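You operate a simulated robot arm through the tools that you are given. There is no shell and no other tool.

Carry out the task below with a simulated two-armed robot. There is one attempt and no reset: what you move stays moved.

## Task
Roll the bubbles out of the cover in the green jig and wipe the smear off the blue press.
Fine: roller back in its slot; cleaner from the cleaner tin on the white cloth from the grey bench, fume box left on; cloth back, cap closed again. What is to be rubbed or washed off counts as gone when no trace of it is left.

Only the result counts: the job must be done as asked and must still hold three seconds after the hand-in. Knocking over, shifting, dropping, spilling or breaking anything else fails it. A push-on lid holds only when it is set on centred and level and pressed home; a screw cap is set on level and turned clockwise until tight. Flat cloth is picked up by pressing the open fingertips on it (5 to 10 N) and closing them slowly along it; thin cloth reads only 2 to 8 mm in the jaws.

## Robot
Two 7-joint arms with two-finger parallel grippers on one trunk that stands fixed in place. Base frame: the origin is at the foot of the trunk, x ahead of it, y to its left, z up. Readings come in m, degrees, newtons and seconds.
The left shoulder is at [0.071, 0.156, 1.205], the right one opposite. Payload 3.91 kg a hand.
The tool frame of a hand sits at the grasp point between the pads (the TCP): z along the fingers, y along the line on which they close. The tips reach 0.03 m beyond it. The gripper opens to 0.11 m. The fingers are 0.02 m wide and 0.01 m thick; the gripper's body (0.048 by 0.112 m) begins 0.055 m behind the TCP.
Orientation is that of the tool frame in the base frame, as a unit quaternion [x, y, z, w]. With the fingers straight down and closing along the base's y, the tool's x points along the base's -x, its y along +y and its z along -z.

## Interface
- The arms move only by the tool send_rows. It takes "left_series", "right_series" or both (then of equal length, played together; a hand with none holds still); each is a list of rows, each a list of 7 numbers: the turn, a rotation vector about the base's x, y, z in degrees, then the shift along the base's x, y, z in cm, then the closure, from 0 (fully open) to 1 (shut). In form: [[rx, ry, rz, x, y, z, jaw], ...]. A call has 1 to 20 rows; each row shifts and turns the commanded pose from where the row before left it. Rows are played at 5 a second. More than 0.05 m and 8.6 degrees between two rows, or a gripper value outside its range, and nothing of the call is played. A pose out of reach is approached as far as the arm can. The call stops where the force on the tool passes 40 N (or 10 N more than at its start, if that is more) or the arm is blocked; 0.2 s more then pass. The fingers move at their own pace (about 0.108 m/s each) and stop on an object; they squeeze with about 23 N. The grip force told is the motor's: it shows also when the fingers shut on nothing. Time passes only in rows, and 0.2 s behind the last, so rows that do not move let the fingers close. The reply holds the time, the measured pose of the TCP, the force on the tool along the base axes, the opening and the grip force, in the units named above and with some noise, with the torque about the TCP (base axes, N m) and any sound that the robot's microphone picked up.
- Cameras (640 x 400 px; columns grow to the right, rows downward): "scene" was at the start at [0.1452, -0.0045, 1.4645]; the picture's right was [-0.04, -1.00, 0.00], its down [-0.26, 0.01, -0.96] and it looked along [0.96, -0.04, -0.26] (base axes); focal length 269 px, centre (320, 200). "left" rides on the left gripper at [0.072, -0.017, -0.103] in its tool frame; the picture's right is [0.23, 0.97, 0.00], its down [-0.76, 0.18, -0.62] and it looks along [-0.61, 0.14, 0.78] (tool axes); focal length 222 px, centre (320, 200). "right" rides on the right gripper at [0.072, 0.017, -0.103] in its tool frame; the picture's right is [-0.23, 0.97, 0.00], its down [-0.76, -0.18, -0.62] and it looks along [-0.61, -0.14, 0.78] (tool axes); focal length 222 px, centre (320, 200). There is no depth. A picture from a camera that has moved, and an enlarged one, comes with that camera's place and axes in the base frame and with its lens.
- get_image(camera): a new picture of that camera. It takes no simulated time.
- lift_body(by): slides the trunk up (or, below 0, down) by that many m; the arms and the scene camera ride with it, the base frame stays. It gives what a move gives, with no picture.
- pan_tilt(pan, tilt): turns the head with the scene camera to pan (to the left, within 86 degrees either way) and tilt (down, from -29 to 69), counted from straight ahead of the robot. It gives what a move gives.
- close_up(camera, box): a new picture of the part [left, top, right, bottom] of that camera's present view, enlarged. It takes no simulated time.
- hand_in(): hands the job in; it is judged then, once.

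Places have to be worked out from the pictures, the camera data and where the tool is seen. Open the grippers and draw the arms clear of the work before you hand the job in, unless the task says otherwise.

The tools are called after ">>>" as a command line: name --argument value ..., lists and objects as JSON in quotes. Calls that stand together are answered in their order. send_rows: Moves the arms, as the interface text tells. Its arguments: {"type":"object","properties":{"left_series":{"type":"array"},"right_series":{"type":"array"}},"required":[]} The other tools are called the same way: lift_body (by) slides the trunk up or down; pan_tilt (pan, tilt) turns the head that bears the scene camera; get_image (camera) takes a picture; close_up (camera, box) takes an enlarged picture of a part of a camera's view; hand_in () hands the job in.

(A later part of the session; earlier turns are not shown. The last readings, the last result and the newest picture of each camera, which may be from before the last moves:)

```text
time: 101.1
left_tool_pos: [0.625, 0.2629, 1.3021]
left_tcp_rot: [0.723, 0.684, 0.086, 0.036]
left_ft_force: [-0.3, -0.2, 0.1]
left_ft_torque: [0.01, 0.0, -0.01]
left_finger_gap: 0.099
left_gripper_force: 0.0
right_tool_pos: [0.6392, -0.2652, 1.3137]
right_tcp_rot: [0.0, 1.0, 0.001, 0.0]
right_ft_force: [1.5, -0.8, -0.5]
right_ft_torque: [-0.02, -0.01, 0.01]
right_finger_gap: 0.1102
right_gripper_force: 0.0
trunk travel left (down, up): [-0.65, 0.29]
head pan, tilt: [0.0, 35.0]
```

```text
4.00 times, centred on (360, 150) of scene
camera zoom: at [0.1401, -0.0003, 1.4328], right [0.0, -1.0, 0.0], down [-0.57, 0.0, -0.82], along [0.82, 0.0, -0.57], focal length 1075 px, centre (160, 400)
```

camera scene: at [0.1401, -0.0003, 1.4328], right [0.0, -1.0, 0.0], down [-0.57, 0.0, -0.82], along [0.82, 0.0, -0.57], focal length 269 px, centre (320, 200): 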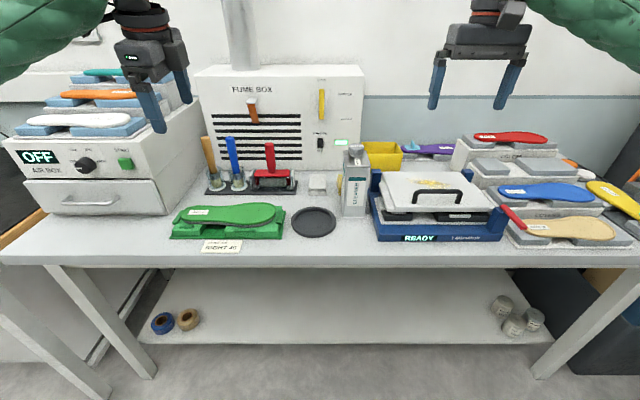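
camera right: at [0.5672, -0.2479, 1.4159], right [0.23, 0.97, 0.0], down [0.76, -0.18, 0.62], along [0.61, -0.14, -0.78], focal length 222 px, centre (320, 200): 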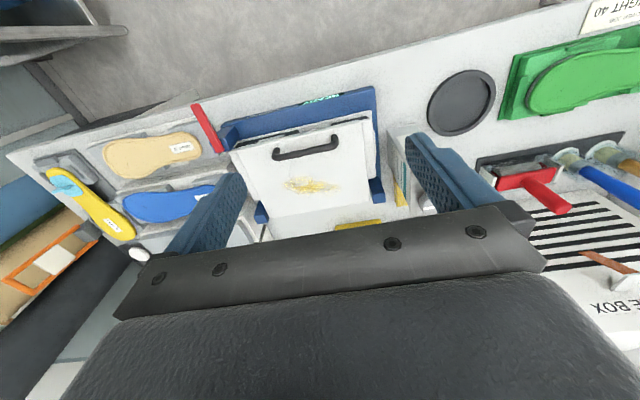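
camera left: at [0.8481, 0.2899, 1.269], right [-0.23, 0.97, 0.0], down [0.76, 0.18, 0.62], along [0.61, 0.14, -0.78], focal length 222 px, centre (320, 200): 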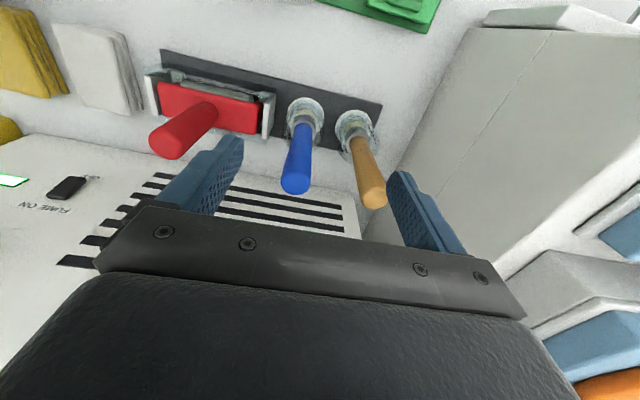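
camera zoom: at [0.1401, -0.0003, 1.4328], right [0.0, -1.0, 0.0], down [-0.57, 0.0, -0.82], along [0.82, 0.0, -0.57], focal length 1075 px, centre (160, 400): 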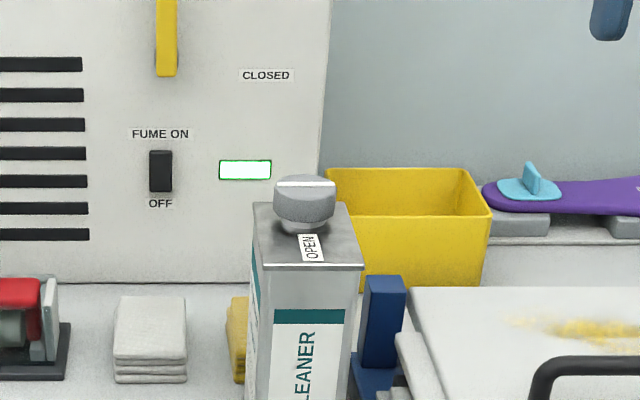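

All undisturbed. Moving the right hand above the tin's cap (≈ (0.866, −0.105)) in shorter rows, jaws half-closed.

>>> send_rows --right_series '[[0, 0, 0, 2.84, 2.0, -1.6, 0.3], [0, 0, 0, 2.84, 2.0, -1.6, 0.3], [0, 0, 0, 2.84, 2.0, -1.6, 0.3], [0, 0, 0, 2.84, 2.0, -1.6, 0.3], [0, 0, 0, 2.84, 2.0, -1.6, 0.3], [0, 0, 0, 2.84, 2.0, -1.6, 0.3], [0, 0, 0, 2.84, 2.0, -1.6, 0.3], [0, 0, 0, 2.84, 2.0, -1.6, 0.3], [0, 0, 0, 0, 0, 0, 0.3]]'

>>> get_image --camera "right"

>>> close_up --camera "scene" --box '[310, 100, 410, 200]'

```text
time: 103.1
left_tool_pos: [0.6244, 0.2612, 1.3034]
left_tcp_rot: [0.723, 0.684, 0.088, 0.036]
left_ft_force: [0.4, 0.0, -0.3]
left_ft_torque: [0.0, -0.02, -0.01]
left_finger_gap: 0.099
left_gripper_force: 0.1
right_tool_pos: [0.8645, -0.1051, 1.1845]
right_tcp_rot: [0.0, 1.0, 0.0, 0.0]
right_ft_force: [0.2, -0.8, 1.0]
right_ft_torque: [-0.03, -0.01, -0.01]
right_finger_gap: 0.077
right_gripper_force: 0.2
trunk travel left (down, up): [-0.65, 0.29]
head pan, tilt: [0.0, 35.0]
```

```text
taken
camera right: at [0.7927, -0.0884, 1.2875], right [0.23, 0.97, 0.0], down [0.76, -0.18, 0.62], along [0.61, -0.14, -0.78], focal length 222 px, centre (320, 200)
```

right: 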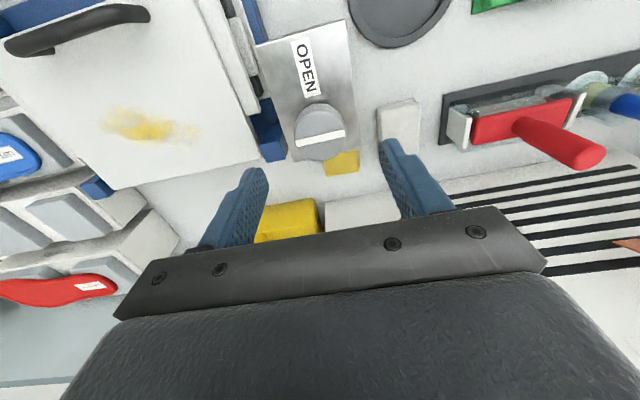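

```text
4.00 times, centred on (360, 150) of scene
camera zoom: at [0.1394, -0.0011, 1.433], right [0.0, -1.0, 0.0], down [-0.57, 0.0, -0.82], along [0.82, 0.0, -0.57], focal length 1075 px, centre (160, 400)
```

zoom: 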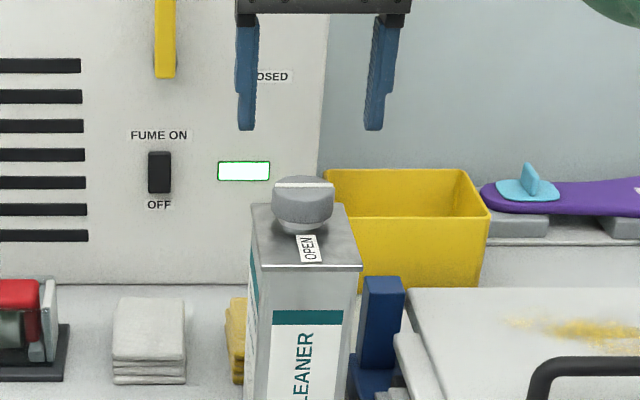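

Cap centre triangulates to (0.864, −0.104); the fingers are centred over it. Lowering so the tips straddle the cap just above the tin's top.

>>> send_rows --right_series '[[0, 0, 0, 0, 0.1, -2.0, 0.3], [0, 0, 0, 0, 0, -2.0, 0.3], [0, 0, 0, 0, 0, -1.5, 0.3], [0, 0, 0, 0, 0, -0.7, 0.3], [0, 0, 0, 0, 0, 0, 0.3]]'

>>> get_image --camera "right"

>>> close_up --camera "scene" --box '[320, 115, 400, 175]'

```text
time: 104.3
left_tool_pos: [0.6255, 0.262, 1.3034]
left_tcp_rot: [0.723, 0.685, 0.087, 0.035]
left_ft_force: [0.1, -0.1, -0.5]
left_ft_torque: [0.0, 0.01, 0.01]
left_finger_gap: 0.099
left_gripper_force: 0.0
right_tool_pos: [0.8656, -0.1042, 1.1248]
right_tcp_rot: [0.0, 1.0, -0.001, 0.0]
right_ft_force: [-0.2, 0.1, 0.3]
right_ft_torque: [0.02, 0.05, -0.02]
right_finger_gap: 0.077
right_gripper_force: 0.1
trunk travel left (down, up): [-0.65, 0.29]
head pan, tilt: [0.0, 35.0]
```

```text
taken
camera right: at [0.7941, -0.0874, 1.226], right [0.23, 0.97, 0.0], down [0.76, -0.18, 0.62], along [0.61, -0.14, -0.78], focal length 222 px, centre (320, 200)
```

right: 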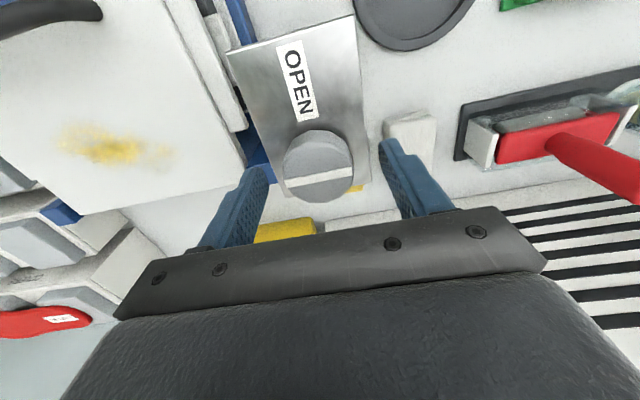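

```text
6.67 times, centred on (360, 145) of scene
camera zoom: at [0.1401, -0.0001, 1.4329], right [0.0, -1.0, 0.0], down [-0.57, 0.0, -0.82], along [0.82, 0.0, -0.57], focal length 1791 px, centre (53, 567)
```

zoom: 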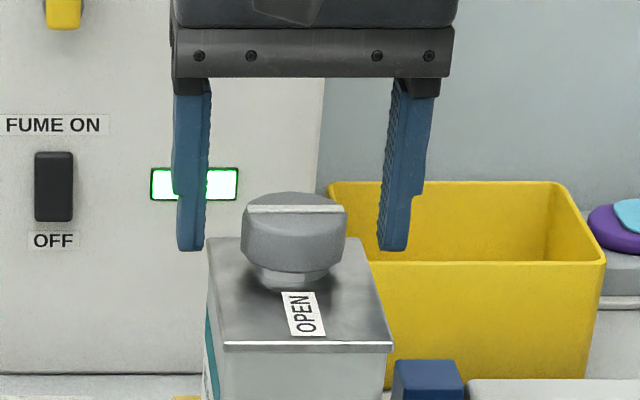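

Well aligned. Lowering 2 mm more and closing on the cap.

>>> send_rows --right_series '[[0, 0, 0, 0, 0, -0.2, 0.4], [0, 0, 0, 0, 0, 0, 0.5], [0, 0, 0, 0, 0, 0, 0.55], [0, 0, 0, 0, 0, 0, 0.65], [0, 0, 0, 0, 0, 0, 0.8], [0, 0, 0, 0, 0, 0, 0.8]]'

>>> close_up --camera "scene" --box '[320, 115, 400, 175]'

>>> get_image --camera "right"

```text
time: 105.7
left_tool_pos: [0.6261, 0.2626, 1.3017]
left_tcp_rot: [0.723, 0.684, 0.087, 0.035]
left_ft_force: [0.5, 0.1, 0.6]
left_ft_torque: [0.01, 0.0, 0.0]
left_finger_gap: 0.099
left_gripper_force: 0.1
right_tool_pos: [0.8657, -0.1038, 1.1222]
right_tcp_rot: [-0.001, 1.0, 0.0, 0.0]
right_ft_force: [0.9, -1.7, 0.9]
right_ft_torque: [-0.12, -0.02, -0.03]
right_finger_gap: 0.0451
right_gripper_force: 22.8
trunk travel left (down, up): [-0.65, 0.29]
head pan, tilt: [0.0, 35.0]
```

```text
6.67 times, centred on (360, 145) of scene
camera zoom: at [0.1402, -0.0004, 1.4329], right [0.0, -1.0, 0.0], down [-0.57, 0.0, -0.82], along [0.82, 0.0, -0.57], focal length 1791 px, centre (53, 567)
```

zoom: 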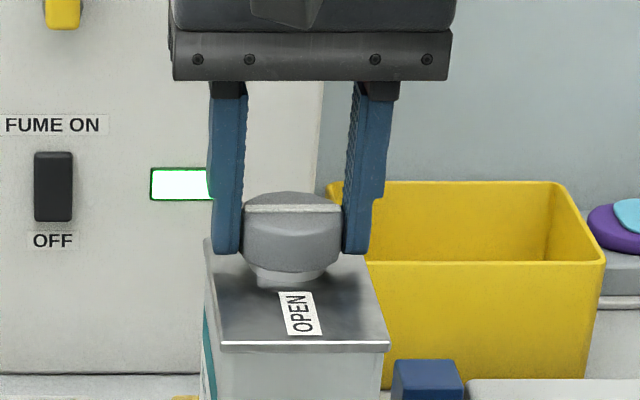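

```text
taken
camera right: at [0.7945, -0.0872, 1.2244], right [0.23, 0.97, 0.0], down [0.76, -0.18, 0.62], along [0.61, -0.14, -0.78], focal length 222 px, centre (320, 200)
```

right: 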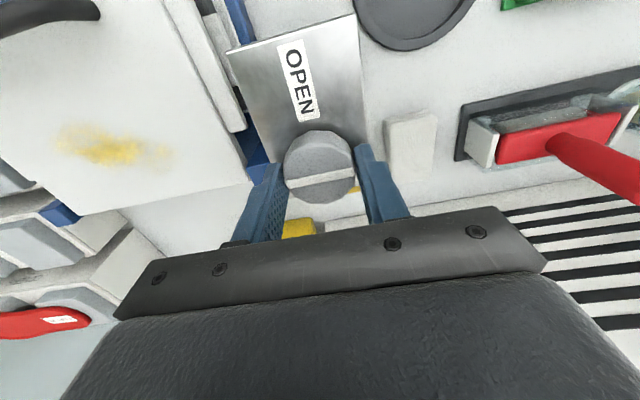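

Cap is held (45 mm). Trying a small counter-clockwise turn and watching whether the cap or the whole tin turns.

>>> send_rows --right_series '[[0, 0, 5, 0, 0, 0, 0.8], [0, 0, 5, 0, 0, 0, 0.8], [0, 0, 5, 0, 0, 0, 0.8], [0, 0, 0, 0, 0, 0, 0.8]]'

>>> close_up --camera "scene" --box '[320, 115, 400, 175]'

>>> get_image --camera "right"

```text
time: 106.7
left_tool_pos: [0.6256, 0.2616, 1.303]
left_tcp_rot: [0.723, 0.684, 0.087, 0.035]
left_ft_force: [-0.5, -0.1, -0.9]
left_ft_torque: [-0.01, -0.01, 0.0]
left_finger_gap: 0.0991
left_gripper_force: 0.0
right_tool_pos: [0.8664, -0.1035, 1.1221]
right_tcp_rot: [-0.13, 0.991, 0.0, 0.0]
right_ft_force: [2.0, -0.5, 1.0]
right_ft_torque: [0.17, -0.08, -0.01]
right_finger_gap: 0.0453
right_gripper_force: 23.1
trunk travel left (down, up): [-0.65, 0.29]
head pan, tilt: [0.0, 35.0]
```

```text
6.67 times, centred on (360, 145) of scene
camera zoom: at [0.1403, -0.0003, 1.4329], right [0.0, -1.0, 0.0], down [-0.57, 0.0, -0.82], along [0.82, 0.0, -0.57], focal length 1791 px, centre (53, 567)
```

zoom: 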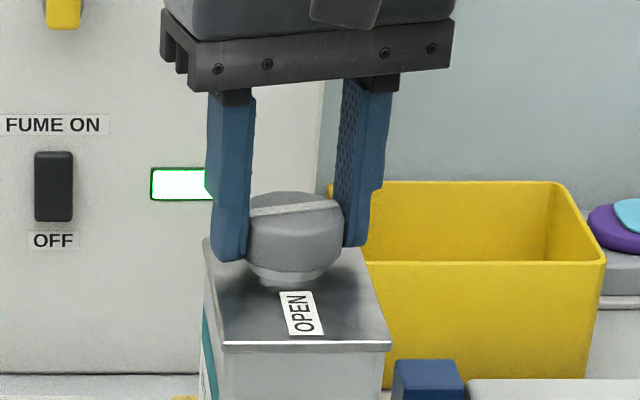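

```text
taken
camera right: at [0.7928, -0.106, 1.2243], right [-0.03, 1.0, 0.0], down [0.78, 0.03, 0.62], along [0.62, 0.02, -0.78], focal length 222 px, centre (320, 200)
```

right: 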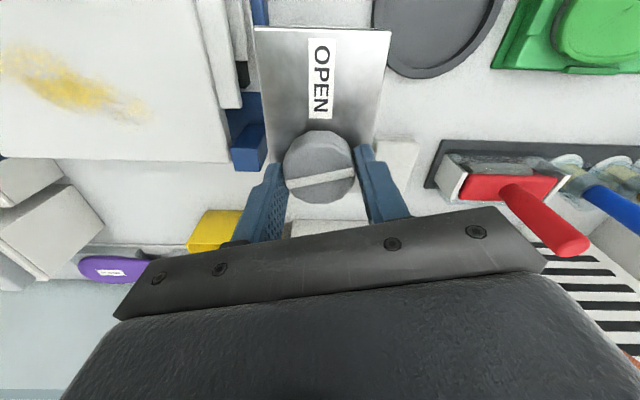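

The cap turns and the tin stays put. Continuing counter-clockwise toward 90°.

>>> send_rows --right_series '[[0, 0, 7.5, 0, 0, 0, 0.8], [0, 0, 7.5, 0, 0, 0, 0.8], [0, 0, 7.5, 0, 0, 0, 0.8], [0, 0, 7.5, 0, 0, 0, 0.8], [0, 0, 7.5, 0, 0, 0, 0.8], [0, 0, 0, 0, 0, 0, 0.8]]'

>>> close_up --camera "scene" --box '[320, 115, 400, 175]'

```text
time: 108.1
left_tool_pos: [0.6246, 0.2622, 1.3034]
left_tcp_rot: [0.723, 0.684, 0.088, 0.035]
left_ft_force: [0.1, 1.9, 0.4]
left_ft_torque: [-0.01, 0.03, 0.0]
left_finger_gap: 0.0991
left_gripper_force: 0.0
right_tool_pos: [0.8659, -0.1048, 1.1223]
right_tcp_rot: [-0.383, 0.924, 0.0, -0.001]
right_ft_force: [4.8, 0.9, 5.5]
right_ft_torque: [0.06, -0.24, 0.01]
right_finger_gap: 0.0453
right_gripper_force: 23.2
right hand out of reach, approached as far as the arm can: row 5
trunk travel left (down, up): [-0.65, 0.29]
head pan, tilt: [0.0, 35.0]
```

```text
6.67 times, centred on (360, 145) of scene
camera zoom: at [0.1401, -0.0001, 1.4329], right [0.0, -1.0, 0.0], down [-0.57, 0.0, -0.82], along [0.82, 0.0, -0.57], focal length 1791 px, centre (53, 567)
```

zoom: 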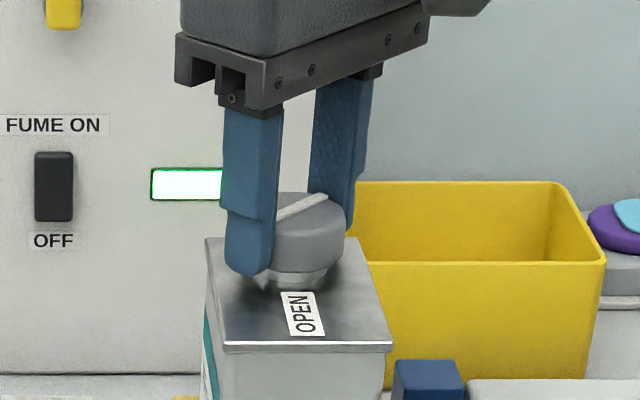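

The right wrist reaches its limit at 45° of turn; the cap followed. I'll release, rotate the hand back 90°, and regrip for the rest.

>>> send_rows --right_series '[[0, 0, 0, 0, 0, 0, 0.5], [0, 0, 0, 0, 0, 0, 0.3], [0, 0, -4, 0, 0, 0.5, 0.3], [0, 0, 0, 0, 0, 0.5, 0.3], [0, 0, 0, 0, 0, 0, 0.3]]'

>>> close_up --camera "scene" --box '[320, 115, 400, 175]'

```text
time: 109.3
left_tool_pos: [0.6248, 0.2622, 1.3023]
left_tcp_rot: [0.723, 0.684, 0.087, 0.034]
left_ft_force: [-0.2, -0.3, 0.1]
left_ft_torque: [-0.03, 0.01, 0.02]
left_finger_gap: 0.0992
left_gripper_force: 0.0
right_tool_pos: [0.8669, -0.1052, 1.1325]
right_tcp_rot: [-0.35, 0.937, 0.0, 0.0]
right_ft_force: [-0.1, -0.1, 0.4]
right_ft_torque: [0.02, 0.05, 0.02]
right_finger_gap: 0.077
right_gripper_force: 0.1
trunk travel left (down, up): [-0.65, 0.29]
head pan, tilt: [0.0, 35.0]
```

```text
6.67 times, centred on (360, 145) of scene
camera zoom: at [0.1402, -0.0003, 1.4329], right [0.0, -1.0, 0.0], down [-0.57, 0.0, -0.82], along [0.82, 0.0, -0.57], focal length 1791 px, centre (53, 567)
```

zoom: 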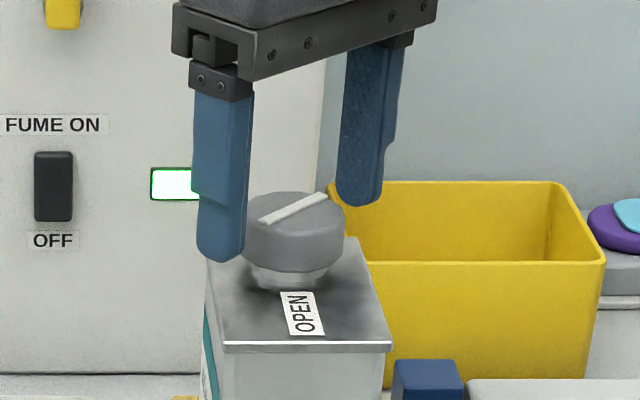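

Rotating the open hand back by about 90° around the cap axis.

>>> send_rows --right_series '[[0, 0, -7.5, 0, 0, 0, 0.3], [0, 0, -7.5, 0, 0, 0, 0.3], [0, 0, -7.5, 0, 0, 0, 0.3], [0, 0, -7.5, 0, 0, 0, 0.3], [0, 0, -7.5, 0, 0, 0, 0.3], [0, 0, -7.5, 0, 0, 0, 0.3], [0, 0, -7.5, 0, 0, 0, 0.3], [0, 0, -7.5, 0, 0, 0, 0.3], [0, 0, -7.5, 0, 0, 0, 0.3], [0, 0, -7.5, 0, 0, 0, 0.3], [0, 0, -7.5, 0, 0, 0, 0.3], [0, 0, 0, 0, 0, 0, 0.3]]'

>>> close_up --camera "scene" --box '[320, 115, 400, 175]'

>>> get_image --camera "right"

```text
time: 111.9
left_tool_pos: [0.6248, 0.2611, 1.3031]
left_tcp_rot: [0.723, 0.684, 0.087, 0.035]
left_ft_force: [0.8, 0.1, -0.1]
left_ft_torque: [-0.02, 0.02, -0.01]
left_finger_gap: 0.0991
left_gripper_force: 0.1
right_tool_pos: [0.8664, -0.1046, 1.132]
right_tcp_rot: [0.355, 0.935, 0.0, -0.001]
right_ft_force: [0.3, -1.4, 1.1]
right_ft_torque: [-0.01, -0.01, 0.0]
right_finger_gap: 0.0772
right_gripper_force: 0.1
trunk travel left (down, up): [-0.65, 0.29]
head pan, tilt: [0.0, 35.0]
```

```text
6.67 times, centred on (360, 145) of scene
camera zoom: at [0.1402, -0.0002, 1.4329], right [0.0, -1.0, 0.0], down [-0.57, 0.0, -0.82], along [0.82, 0.0, -0.57], focal length 1791 px, centre (53, 567)
```

zoom: 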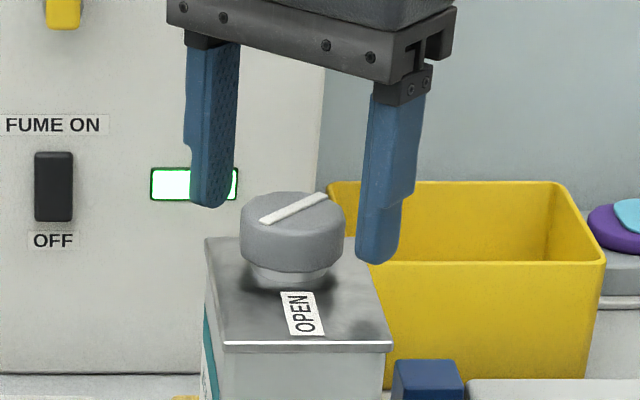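

```text
taken
camera right: at [0.8241, -0.0431, 1.2337], right [0.82, 0.58, 0.0], down [0.45, -0.64, 0.62], along [0.36, -0.51, -0.78], focal length 222 px, centre (320, 200)
```

right: 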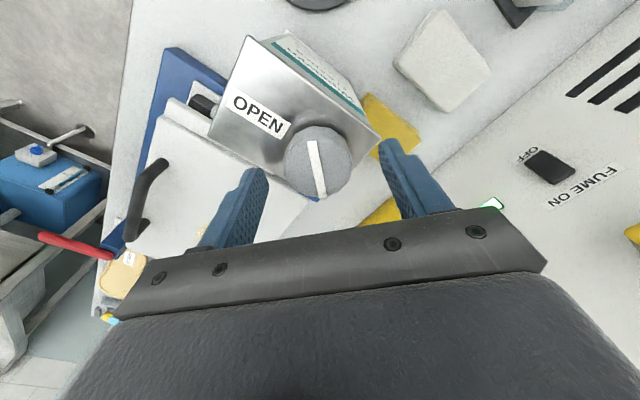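

Cap line is at ~45°. Lowering, regripping, and turning a further 45° so the line points at OPEN.

>>> send_rows --right_series '[[0, 0, 0, 0, 0, -0.5, 0.3], [0, 0, 0, 0, 0, -0.5, 0.4], [0, 0, 0, 0, 0, 0, 0.5], [0, 0, 0, 0, 0, 0, 0.65], [0, 0, 0, 0, 0, 0, 0.8], [0, 0, 0, 0, 0, 0, 0.8], [0, 0, 7.5, 0, 0, 0, 0.8], [0, 0, 7.5, 0, 0, 0, 0.8], [0, 0, 7.5, 0, 0, 0, 0.8], [0, 0, 7.5, 0, 0, 0, 0.8], [0, 0, 7.5, 0, 0, 0, 0.8], [0, 0, 7.5, 0, 0, 0, 0.8], [0, 0, 0, 0, 0, 0, 0.8]]'

>>> close_up --camera "scene" --box '[320, 115, 400, 175]'

>>> get_image --camera "right"

```text
time: 114.7
left_tool_pos: [0.6249, 0.2622, 1.3016]
left_tcp_rot: [0.723, 0.685, 0.087, 0.035]
left_ft_force: [-0.4, 0.2, 0.2]
left_ft_torque: [0.02, 0.01, -0.01]
left_finger_gap: 0.0993
left_gripper_force: 0.1
right_tool_pos: [0.8661, -0.1036, 1.1217]
right_tcp_rot: [-0.031, 1.0, 0.0, 0.0]
right_ft_force: [0.1, -0.7, -0.5]
right_ft_torque: [0.04, 0.13, 0.01]
right_finger_gap: 0.0447
right_gripper_force: 22.7
trunk travel left (down, up): [-0.65, 0.29]
head pan, tilt: [0.0, 35.0]
```

```text
6.67 times, centred on (360, 145) of scene
camera zoom: at [0.1405, -0.0002, 1.4328], right [0.0, -1.0, 0.0], down [-0.57, 0.0, -0.82], along [0.82, 0.0, -0.57], focal length 1791 px, centre (53, 567)
```

zoom: 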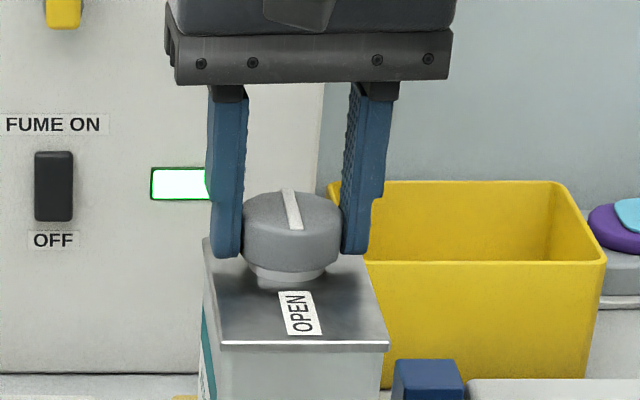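

```text
taken
camera right: at [0.7936, -0.0911, 1.2235], right [0.17, 0.99, 0.0], down [0.77, -0.13, 0.62], along [0.61, -0.1, -0.78], focal length 222 px, centre (320, 200)
```

right: 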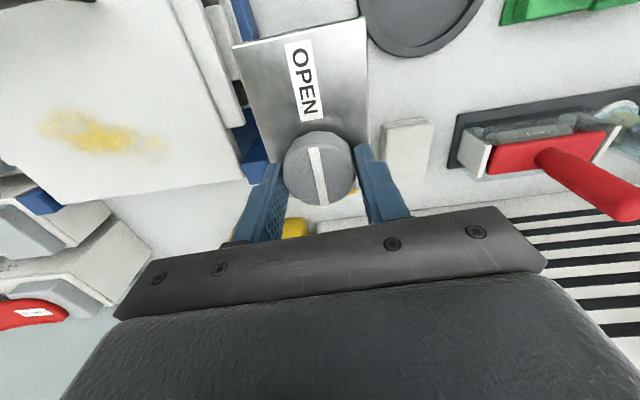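

The line now points at OPEN. I'll feel with a small further turn whether there is an end stop.

>>> send_rows --right_series '[[0, 0, 4, 0, 0, 0, 0.8], [0, 0, 4, 0, 0, 0, 0.8], [0, 0, 0, 0, 0, 0, 0.8]]'

>>> close_up --camera "scene" --box '[320, 115, 400, 175]'

```text
time: 115.5
left_tool_pos: [0.6261, 0.2623, 1.3019]
left_tcp_rot: [0.723, 0.684, 0.086, 0.036]
left_ft_force: [-0.3, 0.8, -0.1]
left_ft_torque: [-0.03, -0.01, -0.01]
left_finger_gap: 0.099
left_gripper_force: 0.1
right_tool_pos: [0.8657, -0.1046, 1.121]
right_tcp_rot: [-0.099, 0.995, -0.001, 0.0]
right_ft_force: [-0.1, 0.4, 0.1]
right_ft_torque: [-0.03, 0.01, -0.01]
right_finger_gap: 0.0449
right_gripper_force: 22.9
trunk travel left (down, up): [-0.65, 0.29]
head pan, tilt: [0.0, 35.0]
```

```text
6.67 times, centred on (360, 145) of scene
camera zoom: at [0.1406, -0.0003, 1.4328], right [0.0, -1.0, 0.0], down [-0.57, 0.0, -0.82], along [0.82, 0.0, -0.57], focal length 1791 px, centre (53, 567)
```

zoom: 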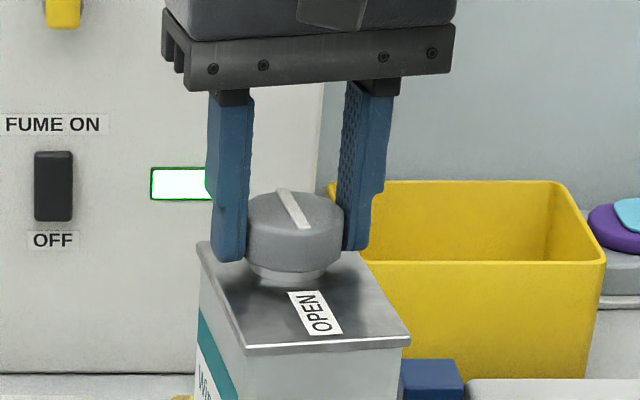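

That extra nudge met an end stop and turned the tin itself by ~8°, so the cap is fully open at 90° (I can undo that tin rotation when closing). Releasing the cap and lifting away.

>>> send_rows --right_series '[[0, 0, 0, 0, 0, 0, 0.5], [0, 0, 0, 0, 0, 0, 0.3], [0, 0, 0, 0, 0, 2.0, 0.3], [0, 0, 0, 0, 0, 3.0, 0.3], [0, 0, -5.5, -1.0, 0, 4.0, 0.1], [0, 0, -5.5, -2.0, -2.0, 3.0, 0.1], [0, 0, 0, -3.0, -3.0, 0, 0.1], [0, 0, 0, -3.0, -3.0, 0, 0.1], [0, 0, 0, 0, 0, 0, 0.1]]'

>>> close_up --camera "scene" --box '[290, 120, 410, 250]'

>>> get_image --camera "right"

```text
time: 117.5
left_tool_pos: [0.6266, 0.264, 1.302]
left_tcp_rot: [0.724, 0.684, 0.086, 0.036]
left_ft_force: [0.9, 0.0, -0.7]
left_ft_torque: [-0.02, 0.01, 0.01]
left_finger_gap: 0.0989
left_gripper_force: 0.1
right_tool_pos: [0.775, -0.1824, 1.2409]
right_tcp_rot: [-0.004, 1.0, 0.0, 0.0]
right_ft_force: [-0.3, 0.2, 0.0]
right_ft_torque: [-0.05, -0.01, 0.0]
right_finger_gap: 0.0991
right_gripper_force: 0.0
trunk travel left (down, up): [-0.65, 0.29]
head pan, tilt: [0.0, 35.0]
```

```text
3.08 times, centred on (350, 185) of scene
camera zoom: at [0.141, 0.0009, 1.4328], right [0.0, -1.0, 0.0], down [-0.57, 0.0, -0.82], along [0.82, 0.0, -0.57], focal length 827 px, centre (228, 246)
```

zoom: 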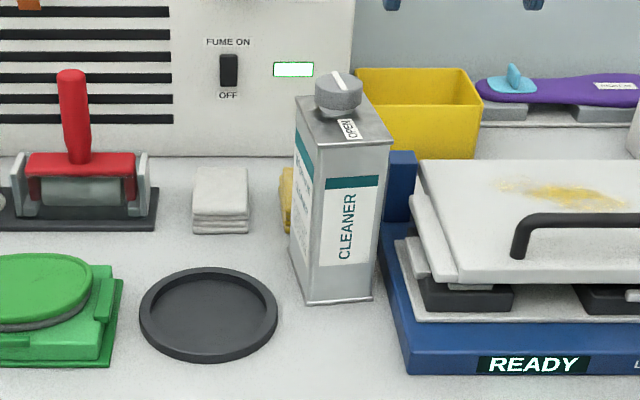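

```text
taken
camera right: at [0.7041, -0.1652, 1.3443], right [0.22, 0.98, 0.0], down [0.76, -0.17, 0.62], along [0.61, -0.14, -0.78], focal length 222 px, centre (320, 200)
```

right: 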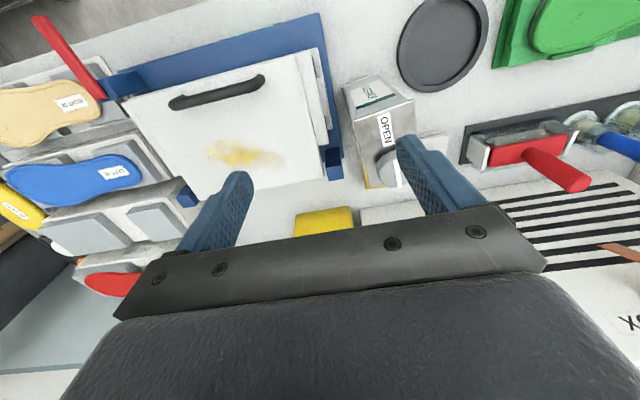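

The cap's line points at OPEN and the dish is empty. Next, the left hand: turning it back to fingers-down, yaw 0, at a safe height.

>>> send_rows --left_series '[[-0.93, 0.375, 7.74, 0, 0, 0, 0.1], [-0.93, 0.375, 7.74, 0, 0, 0, 0.1], [-0.93, 0.375, 7.74, 0, 0, 0, 0.1], [-0.93, 0.375, 7.74, 0, 0, 0, 0.1], [-0.93, 0.375, 7.74, 0, 0, 0, 0.1], [-0.93, 0.375, 7.74, 0, 0, 0, 0.1], [-0.93, 0.375, 7.74, 0, 0, 0, 0.1], [-0.93, 0.375, 7.74, 0, 0, 0, 0.1], [-0.93, 0.375, 7.74, 0, 0, 0, 0.1], [-0.93, 0.375, 7.74, 0, 0, 0, 0.1], [-0.93, 0.375, 7.74, 0, 0, 0, 0.1], [-0.93, 0.375, 7.74, 0, 0, 0, 0.1], [0, 0, 0, 0, 0, 0, 0.1]]'

>>> get_image --camera "scene"

```text
time: 120.3
left_tool_pos: [0.6253, 0.2614, 1.3019]
left_tcp_rot: [-0.001, 1.0, 0.0, 0.0]
left_ft_force: [0.2, -0.4, 0.4]
left_ft_torque: [0.01, 0.02, 0.02]
left_finger_gap: 0.0991
left_gripper_force: 0.1
right_tool_pos: [0.7747, -0.1837, 1.2426]
right_tcp_rot: [-0.004, 1.0, 0.0, 0.0]
right_ft_force: [-1.3, -0.2, 0.1]
right_ft_torque: [0.0, 0.02, -0.01]
right_finger_gap: 0.0989
right_gripper_force: 0.0
trunk travel left (down, up): [-0.65, 0.29]
head pan, tilt: [0.0, 35.0]
```

```text
taken
camera scene: at [0.14, -0.0004, 1.4329], right [0.0, -1.0, 0.0], down [-0.57, 0.0, -0.82], along [0.82, 0.0, -0.57], focal length 269 px, centre (320, 200)
```

scene: 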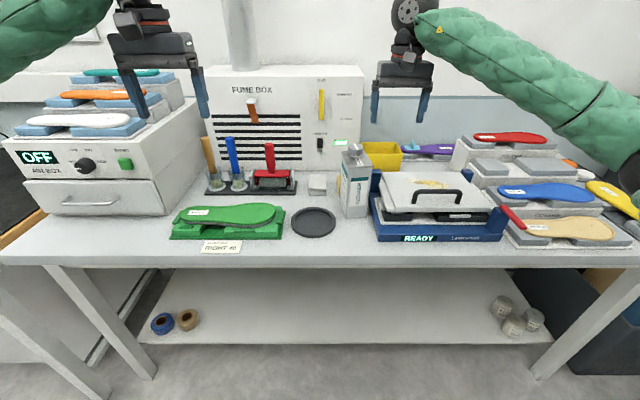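

Left hand is ready. Before touching the tin, I'll dry-run the pouring tilt with the empty right hand (rotating about x so the fingers point left), high above the dish.

>>> send_rows --right_series '[[0, 0, 0, -0.5, 3.5, 1.5, 0.1], [0, 0, 0, -0.5, 3.5, 1.5, 0.1], [0, 0, 0, -0.5, 3.5, 1.5, 0.1], [0, 0, 0, -0.5, 3.5, 1.0, 0.1], [0, 0, 0, 0, 3.0, 0, 0.1], [0, 0, 0, 0, 3.0, 0, 0.1], [7.5, 0, 0, 0, 0.5, 0, 0.1], [7.5, 0, 0, 0, 0.5, 0, 0.1], [7.5, 0, 0, 0, 0, 0, 0.1], [7.5, 0, 0, 0, 0, 0, 0.1], [7.5, 0, 0, 0, 0, 0, 0.1], [7.5, 0, 0, 0, 0, 0, 0.1], [0, 0, 0, 0, 0, 0, 0.1]]'

>>> get_image --camera "scene"

```text
time: 123.1
left_tool_pos: [0.6258, 0.2623, 1.3023]
left_tcp_rot: [0.001, 1.0, 0.001, 0.001]
left_ft_force: [0.2, 0.0, 0.2]
left_ft_torque: [0.0, 0.03, -0.01]
left_finger_gap: 0.0988
left_gripper_force: 0.1
right_tool_pos: [0.7561, 0.0259, 1.2965]
right_tcp_rot: [-0.003, 0.923, 0.384, 0.002]
right_ft_force: [-0.5, -0.7, 0.9]
right_ft_torque: [-0.01, -0.03, 0.0]
right_finger_gap: 0.0992
right_gripper_force: 0.1
trunk travel left (down, up): [-0.65, 0.29]
head pan, tilt: [0.0, 35.0]
```

```text
taken
camera scene: at [0.1399, 0.0005, 1.4329], right [0.0, -1.0, 0.0], down [-0.57, 0.0, -0.82], along [0.82, 0.0, -0.57], focal length 269 px, centre (320, 200)
```

scene: 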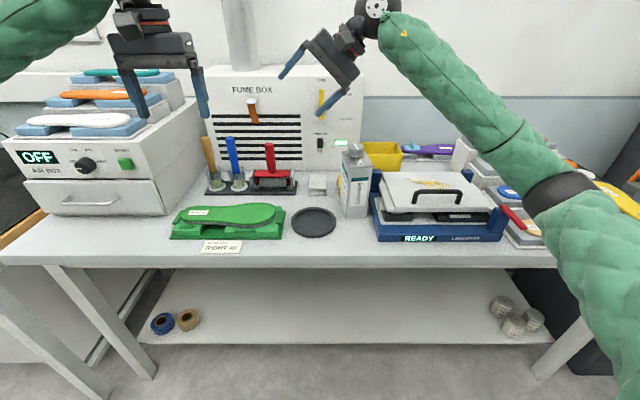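

The tilt works for the right arm, but its wrist would hang over the press. The left arm's wrist would hang over the low jig instead, so I'll pour with the left and use the right for cap and wiping. Moving the right hand back out of the way.

>>> send_rows --right_series '[[-7.5, 0, 0, -0.5, -2.5, 0.3, 0.1], [-7.5, 0, 0, -0.5, -3, 0.3, 0.1], [-7.5, 0, 0, -1, -3.5, 0.3, 0.1], [-7.5, 0, 0, -1, -4, 0, 0.1], [-7.5, 0, 0, -1, -4, 0, 0.1], [-7.5, 0, 0, -1, -4, 0, 0.1], [0, 0, 0, -1.5, -4.0, 0, 0.1], [0, 0, 0, -1.5, -4.0, 0, 0.1], [0, 0, 0, -1.5, -4.0, 0, 0.1], [0, 0, 0, 0, 0, 0, 0.1]]' --left_series '[[0, 0, 0, 3.0, -2.0, -1.0, 0.1], [0, 0, 0, 3.0, -2.0, -1.0, 0.1], [0, 0, 0, 3.0, -2.0, -1.0, 0.1], [0, 0, 0, 3.0, -2.0, -1.0, 0.1], [0, 0, 0, 3.0, -2.0, -1.0, 0.1], [0, 0, 0, 3.0, -2.0, -1.0, 0.1], [0, 0, 0, 3.0, -2.0, -1.0, 0.3], [0, 0, 0, 3.0, -2.5, -1.0, 0.5], [0, 0, 0, 3.0, -2.5, -1.0, 0.5], [0, 0, 0, 3.0, -2.5, -1.0, 0.5]]'

>>> get_image --camera "scene"

>>> get_image --camera "left"

```text
time: 125.3
left_tool_pos: [0.9273, 0.0487, 1.2028]
left_tcp_rot: [-0.001, 1.0, 0.001, -0.001]
left_ft_force: [-0.6, 0.8, 0.7]
left_ft_torque: [0.0, 0.02, 0.01]
left_finger_gap: 0.0548
left_gripper_force: 0.1
right_tool_pos: [0.6642, -0.3037, 1.3055]
right_tcp_rot: [-0.004, 1.0, 0.0, -0.002]
right_ft_force: [0.5, -0.1, 0.2]
right_ft_torque: [0.0, 0.03, 0.0]
right_finger_gap: 0.0992
right_gripper_force: 0.0
trunk travel left (down, up): [-0.65, 0.29]
head pan, tilt: [0.0, 35.0]
```

```text
taken
camera scene: at [0.1425, -0.001, 1.4325], right [0.0, -1.0, 0.0], down [-0.58, 0.0, -0.82], along [0.82, 0.0, -0.58], focal length 269 px, centre (320, 200)
```

scene: 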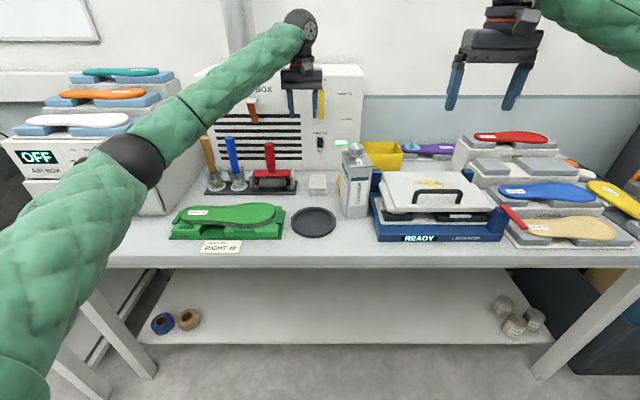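

```text
taken
camera left: at [0.8545, 0.0307, 1.3074], right [-0.23, 0.97, 0.0], down [0.76, 0.18, 0.62], along [0.6, 0.14, -0.78], focal length 222 px, centre (320, 200)
```

left: 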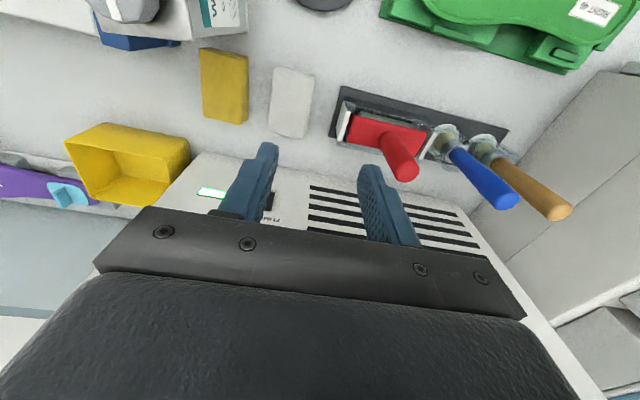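

The white cloth's centre is at about (0.97, 0.010), top near z≈0.93. Moving the left hand above it, fingers ~45 mm apart, and coming down.

>>> send_rows --left_series '[[0, 0, 0, 1.5, -1.9, -2.0, 0.55], [0, 0, 0, 1.0, -1.9, -3.0, 0.58], [0, 0, 0, 0, 0, -4.0, 0.58], [0, 0, 0, 0, 0, -4.0, 0.58], [0, 0, 0, 0, 0, -4.0, 0.58], [0, 0, 0, 0, 0, -3.0, 0.58], [0, 0, 0, 0, 0, 0, 0.58]]'

>>> get_image --camera "left"

>>> close_up --camera "scene" --box '[260, 110, 380, 210]'

```text
time: 126.9
left_tool_pos: [0.9496, 0.0098, 1.0046]
left_tcp_rot: [0.0, 1.0, 0.0, 0.0]
left_ft_force: [0.5, -1.0, -0.3]
left_ft_torque: [0.0, -0.03, -0.02]
left_finger_gap: 0.0461
left_gripper_force: 0.0
right_tool_pos: [0.662, -0.3028, 1.3058]
right_tcp_rot: [-0.004, 1.0, 0.0, 0.001]
right_ft_force: [-0.1, -0.7, -0.4]
right_ft_torque: [-0.02, -0.02, -0.03]
right_finger_gap: 0.0989
right_gripper_force: 0.0
trunk travel left (down, up): [-0.65, 0.29]
head pan, tilt: [0.0, 35.0]
```

```text
taken
camera left: at [0.8758, -0.0085, 1.1076], right [-0.23, 0.97, 0.0], down [0.76, 0.18, 0.62], along [0.61, 0.14, -0.78], focal length 222 px, centre (320, 200)
```

left: 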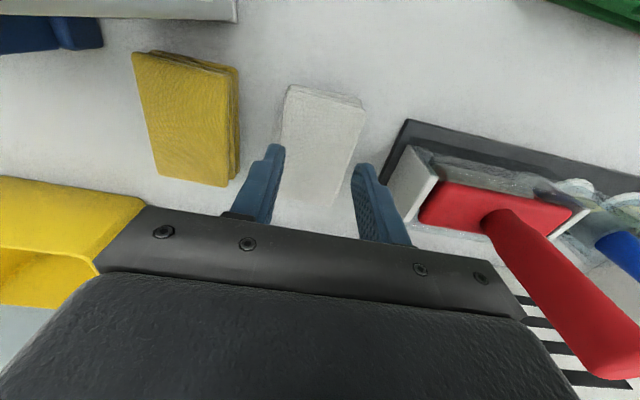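

```text
4.00 times, centred on (320, 160) of scene
camera zoom: at [0.1398, -0.0005, 1.4329], right [0.0, -1.0, 0.0], down [-0.57, 0.0, -0.82], along [0.82, 0.0, -0.57], focal length 1075 px, centre (320, 360)
```

zoom: 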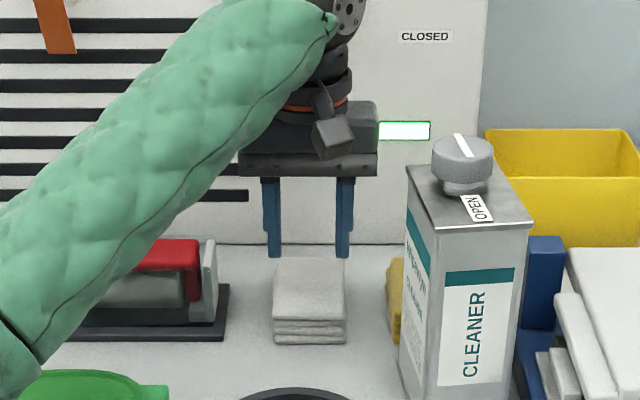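

Fingers are centred on the cloth. Lowering to touch it with light force.

>>> send_rows --left_series '[[0, 0, 0, 0, 0.1, -2.0, 0.58], [0, 0, 0, 0, 0, -1.5, 0.58], [0, 0, 0, 0, 0, -0.4, 0.58], [0, 0, 0, 0, 0, 0, 0.58]]'

>>> get_image --camera "left"

```text
time: 127.9
left_tool_pos: [0.9494, 0.0108, 0.9634]
left_tcp_rot: [0.0, 1.0, 0.0, 0.001]
left_ft_force: [-1.1, -1.1, -0.6]
left_ft_torque: [-0.04, 0.01, 0.02]
left_finger_gap: 0.0464
left_gripper_force: 0.0
right_tool_pos: [0.6627, -0.303, 1.3059]
right_tcp_rot: [-0.005, 1.0, -0.001, -0.001]
right_ft_force: [-0.1, -0.4, -0.1]
right_ft_torque: [0.04, -0.04, 0.03]
right_finger_gap: 0.0989
right_gripper_force: 0.2
trunk travel left (down, up): [-0.65, 0.29]
head pan, tilt: [0.0, 35.0]
```

```text
taken
camera left: at [0.8754, -0.008, 1.0681], right [-0.23, 0.97, 0.0], down [0.76, 0.18, 0.62], along [0.61, 0.14, -0.78], focal length 222 px, centre (320, 200)
```

left: 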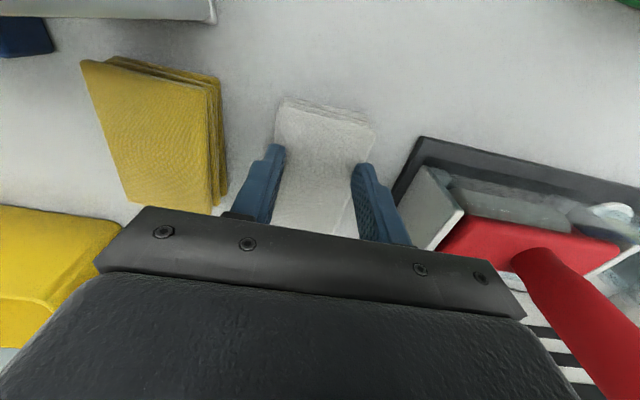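

Nearly touching. Stepping down in 2 mm increments, looking for 5–10 N.

>>> send_rows --left_series '[[0, 0, 0, 0, 0, -0.2, 0.62], [0, 0, 0, 0, 0, -0.2, 0.62], [0, 0, 0, 0, 0, 0, 0.62]]'

>>> send_rows --left_series '[[0, 0, 0, 0, 0, -0.2, 0.62], [0, 0, 0, 0, 0, 0, 0.62]]'

```text
time: 128.7
left_tool_pos: [0.9503, 0.0099, 0.964]
left_tcp_rot: [0.0, 1.0, 0.0, 0.003]
left_ft_force: [11.2, -0.5, 30.8]
left_ft_torque: [-0.01, -0.3, 0.02]
left_finger_gap: 0.0419
left_gripper_force: 0.1
right_tool_pos: [0.6609, -0.3025, 1.3067]
right_tcp_rot: [-0.004, 1.0, -0.001, 0.001]
right_ft_force: [0.1, 0.2, -0.2]
right_ft_torque: [-0.02, 0.03, -0.02]
right_finger_gap: 0.099
right_gripper_force: 0.1
trunk travel left (down, up): [-0.65, 0.29]
head pan, tilt: [0.0, 35.0]
```

```text
time: 129.1
left_tool_pos: [0.9489, 0.0107, 0.9636]
left_tcp_rot: [0.0, 1.0, -0.002, 0.003]
left_ft_force: [-4.2, -0.8, 16.9]
left_ft_torque: [0.16, 0.19, -0.09]
left_finger_gap: 0.0418
left_gripper_force: 0.0
right_tool_pos: [0.6621, -0.3031, 1.3063]
right_tcp_rot: [-0.005, 1.0, 0.0, 0.001]
right_ft_force: [0.0, 0.1, 0.4]
right_ft_torque: [0.0, -0.03, -0.01]
right_finger_gap: 0.0991
right_gripper_force: 0.0
trunk travel left (down, up): [-0.65, 0.29]
head pan, tilt: [0.0, 35.0]
stopped in row 2 (left hand): the force on the tool passed its limit at 45 N (the readings are from after the stop); the commanded pose is now the measured one
```

The cloth is firm; it overshot to a stop (45 N) at z≈0.9635, now 17 N. Easing up 1 mm to get into 5–10 N.

>>> send_rows --left_series '[[0, -0.3, 0, 0, 0, 0.1, 0.62], [0, 0, 0, 0, 0, 0, 0.62]]'

>>> get_image --camera "left"

```text
time: 129.7
left_tool_pos: [0.9486, 0.0096, 0.9646]
left_tcp_rot: [0.0, 1.0, -0.002, 0.005]
left_ft_force: [-2.1, -1.7, 14.3]
left_ft_torque: [-0.02, 0.2, -0.07]
left_finger_gap: 0.0416
left_gripper_force: 0.1
right_tool_pos: [0.6607, -0.3041, 1.3069]
right_tcp_rot: [-0.004, 1.0, 0.0, 0.001]
right_ft_force: [0.2, -0.2, -0.5]
right_ft_torque: [-0.02, -0.02, 0.02]
right_finger_gap: 0.0988
right_gripper_force: 0.1
trunk travel left (down, up): [-0.65, 0.29]
head pan, tilt: [0.0, 35.0]
```

```text
taken
camera left: at [0.8741, -0.0078, 1.0671], right [-0.23, 0.97, 0.0], down [0.75, 0.18, 0.63], along [0.62, 0.14, -0.78], focal length 222 px, centre (320, 200)
```

left: 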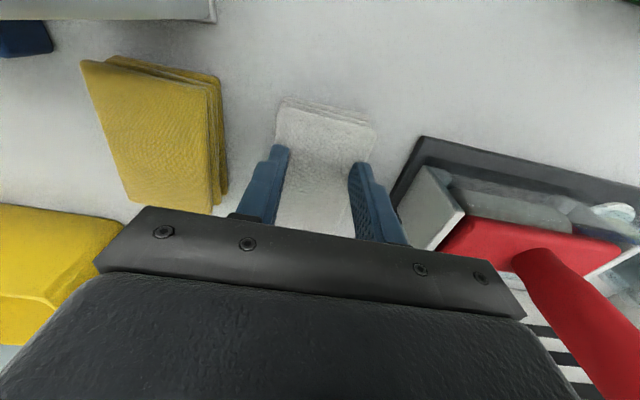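

Still 14 N with a slight tilt; levelling it and easing another 0.5 mm.

>>> send_rows --left_series '[[0.2, 0.6, 0, 0, 0, 0.05, 0.62], [0, 0, 0, 0, 0, 0, 0.62]]'

```text
time: 130.3
left_tool_pos: [0.9499, 0.0105, 0.9638]
left_tcp_rot: [0.0, 1.0, 0.002, 0.0]
left_ft_force: [3.1, -4.8, 15.6]
left_ft_torque: [-0.23, -0.07, -0.05]
left_finger_gap: 0.042
left_gripper_force: 0.0
right_tool_pos: [0.6618, -0.3043, 1.3064]
right_tcp_rot: [-0.004, 1.0, -0.001, 0.001]
right_ft_force: [0.2, 1.0, 0.1]
right_ft_torque: [0.03, -0.01, -0.01]
right_finger_gap: 0.099
right_gripper_force: 0.1
trunk travel left (down, up): [-0.65, 0.29]
head pan, tilt: [0.0, 35.0]
```

Raising a touch more until the force is in the 5–10 N band.

>>> send_rows --left_series '[[-0.2, 0, 0, 0, 0, 0.07, 0.62], [0, 0, 0, 0, 0, 0, 0.62]]'

```text
time: 130.9
left_tool_pos: [0.9489, 0.0099, 0.9637]
left_tcp_rot: [0.001, 1.0, -0.001, 0.0]
left_ft_force: [4.0, -3.3, 13.1]
left_ft_torque: [-0.08, -0.13, 0.0]
left_finger_gap: 0.0417
left_gripper_force: 0.1
right_tool_pos: [0.6619, -0.3034, 1.3061]
right_tcp_rot: [-0.004, 1.0, 0.0, 0.0]
right_ft_force: [0.4, 0.8, -0.6]
right_ft_torque: [0.0, 0.01, 0.0]
right_finger_gap: 0.0989
right_gripper_force: 0.0
trunk travel left (down, up): [-0.65, 0.29]
head pan, tilt: [0.0, 35.0]
```

>>> send_rows --left_series '[[0, 0, 0, 0, 0, 0.08, 0.62], [0, 0, 0, 0, 0, 0, 0.62]]'

```text
time: 131.5
left_tool_pos: [0.9487, 0.0101, 0.9645]
left_tcp_rot: [0.0, 1.0, 0.0, -0.001]
left_ft_force: [1.4, -3.7, 7.1]
left_ft_torque: [-0.09, 0.0, 0.02]
left_finger_gap: 0.0417
left_gripper_force: 0.1
right_tool_pos: [0.6617, -0.3032, 1.3071]
right_tcp_rot: [-0.004, 1.0, 0.001, 0.0]
right_ft_force: [-1.1, -1.0, -0.8]
right_ft_torque: [-0.03, 0.01, -0.01]
right_finger_gap: 0.0991
right_gripper_force: 0.0
trunk travel left (down, up): [-0.65, 0.29]
head pan, tilt: [0.0, 35.0]
```

7 N now. Closing the fingers slowly along the cloth.

>>> send_rows --left_series '[[0, 0, 0, 0, 0, 0, 0.65], [0, 0, 0, 0, 0, 0, 0.68], [0, 0, 0, 0, 0, 0, 0.71], [0, 0, 0, 0, 0, 0, 0.74], [0, 0, 0, 0, 0, 0, 0.77], [0, 0, 0, 0, 0, 0, 0.8], [0, 0, 0, 0, 0, 0, 0.83], [0, 0, 0, 0, 0, 0, 0.86], [0, 0, 0, 0, 0, 0, 0.89], [0, 0, 0, 0, 0, 0, 0.92], [0, 0, 0, 0, 0, 0, 0.95], [0, 0, 0, 0, 0, 0, 0.98], [0, 0, 0, 0, 0, 0, 1.0], [0, 0, 0, 0, 0, 0, 1.0]]'

>>> get_image --camera "left"

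>>> close_up --camera "scene" --box '[260, 110, 380, 210]'

```text
time: 134.5
left_tool_pos: [0.9489, 0.0104, 0.9646]
left_tcp_rot: [-0.001, 1.0, -0.001, 0.0]
left_ft_force: [-0.9, 1.2, 4.1]
left_ft_torque: [0.0, 0.0, 0.04]
left_finger_gap: 0.0001
left_gripper_force: 22.9
right_tool_pos: [0.6619, -0.3034, 1.3062]
right_tcp_rot: [-0.005, 1.0, 0.0, 0.0]
right_ft_force: [0.2, -0.9, -0.7]
right_ft_torque: [0.02, -0.04, 0.04]
right_finger_gap: 0.0991
right_gripper_force: 0.0
trunk travel left (down, up): [-0.65, 0.29]
head pan, tilt: [0.0, 35.0]
```

```text
taken
camera left: at [0.8757, -0.0071, 1.0682], right [-0.23, 0.97, 0.0], down [0.76, 0.18, 0.62], along [0.61, 0.14, -0.78], focal length 222 px, centre (320, 200)
```

left: 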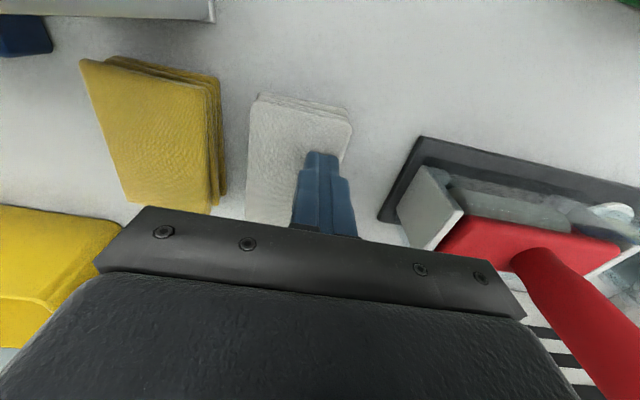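

```text
4.00 times, centred on (320, 160) of scene
camera zoom: at [0.1397, -0.0006, 1.4329], right [0.0, -1.0, 0.0], down [-0.57, 0.0, -0.82], along [0.82, 0.0, -0.57], focal length 1075 px, centre (320, 360)
```

zoom: 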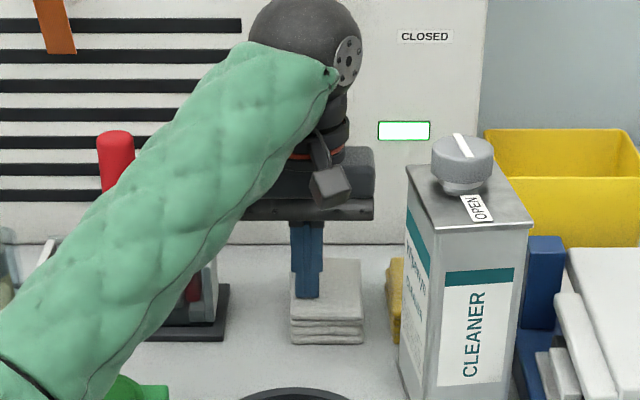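

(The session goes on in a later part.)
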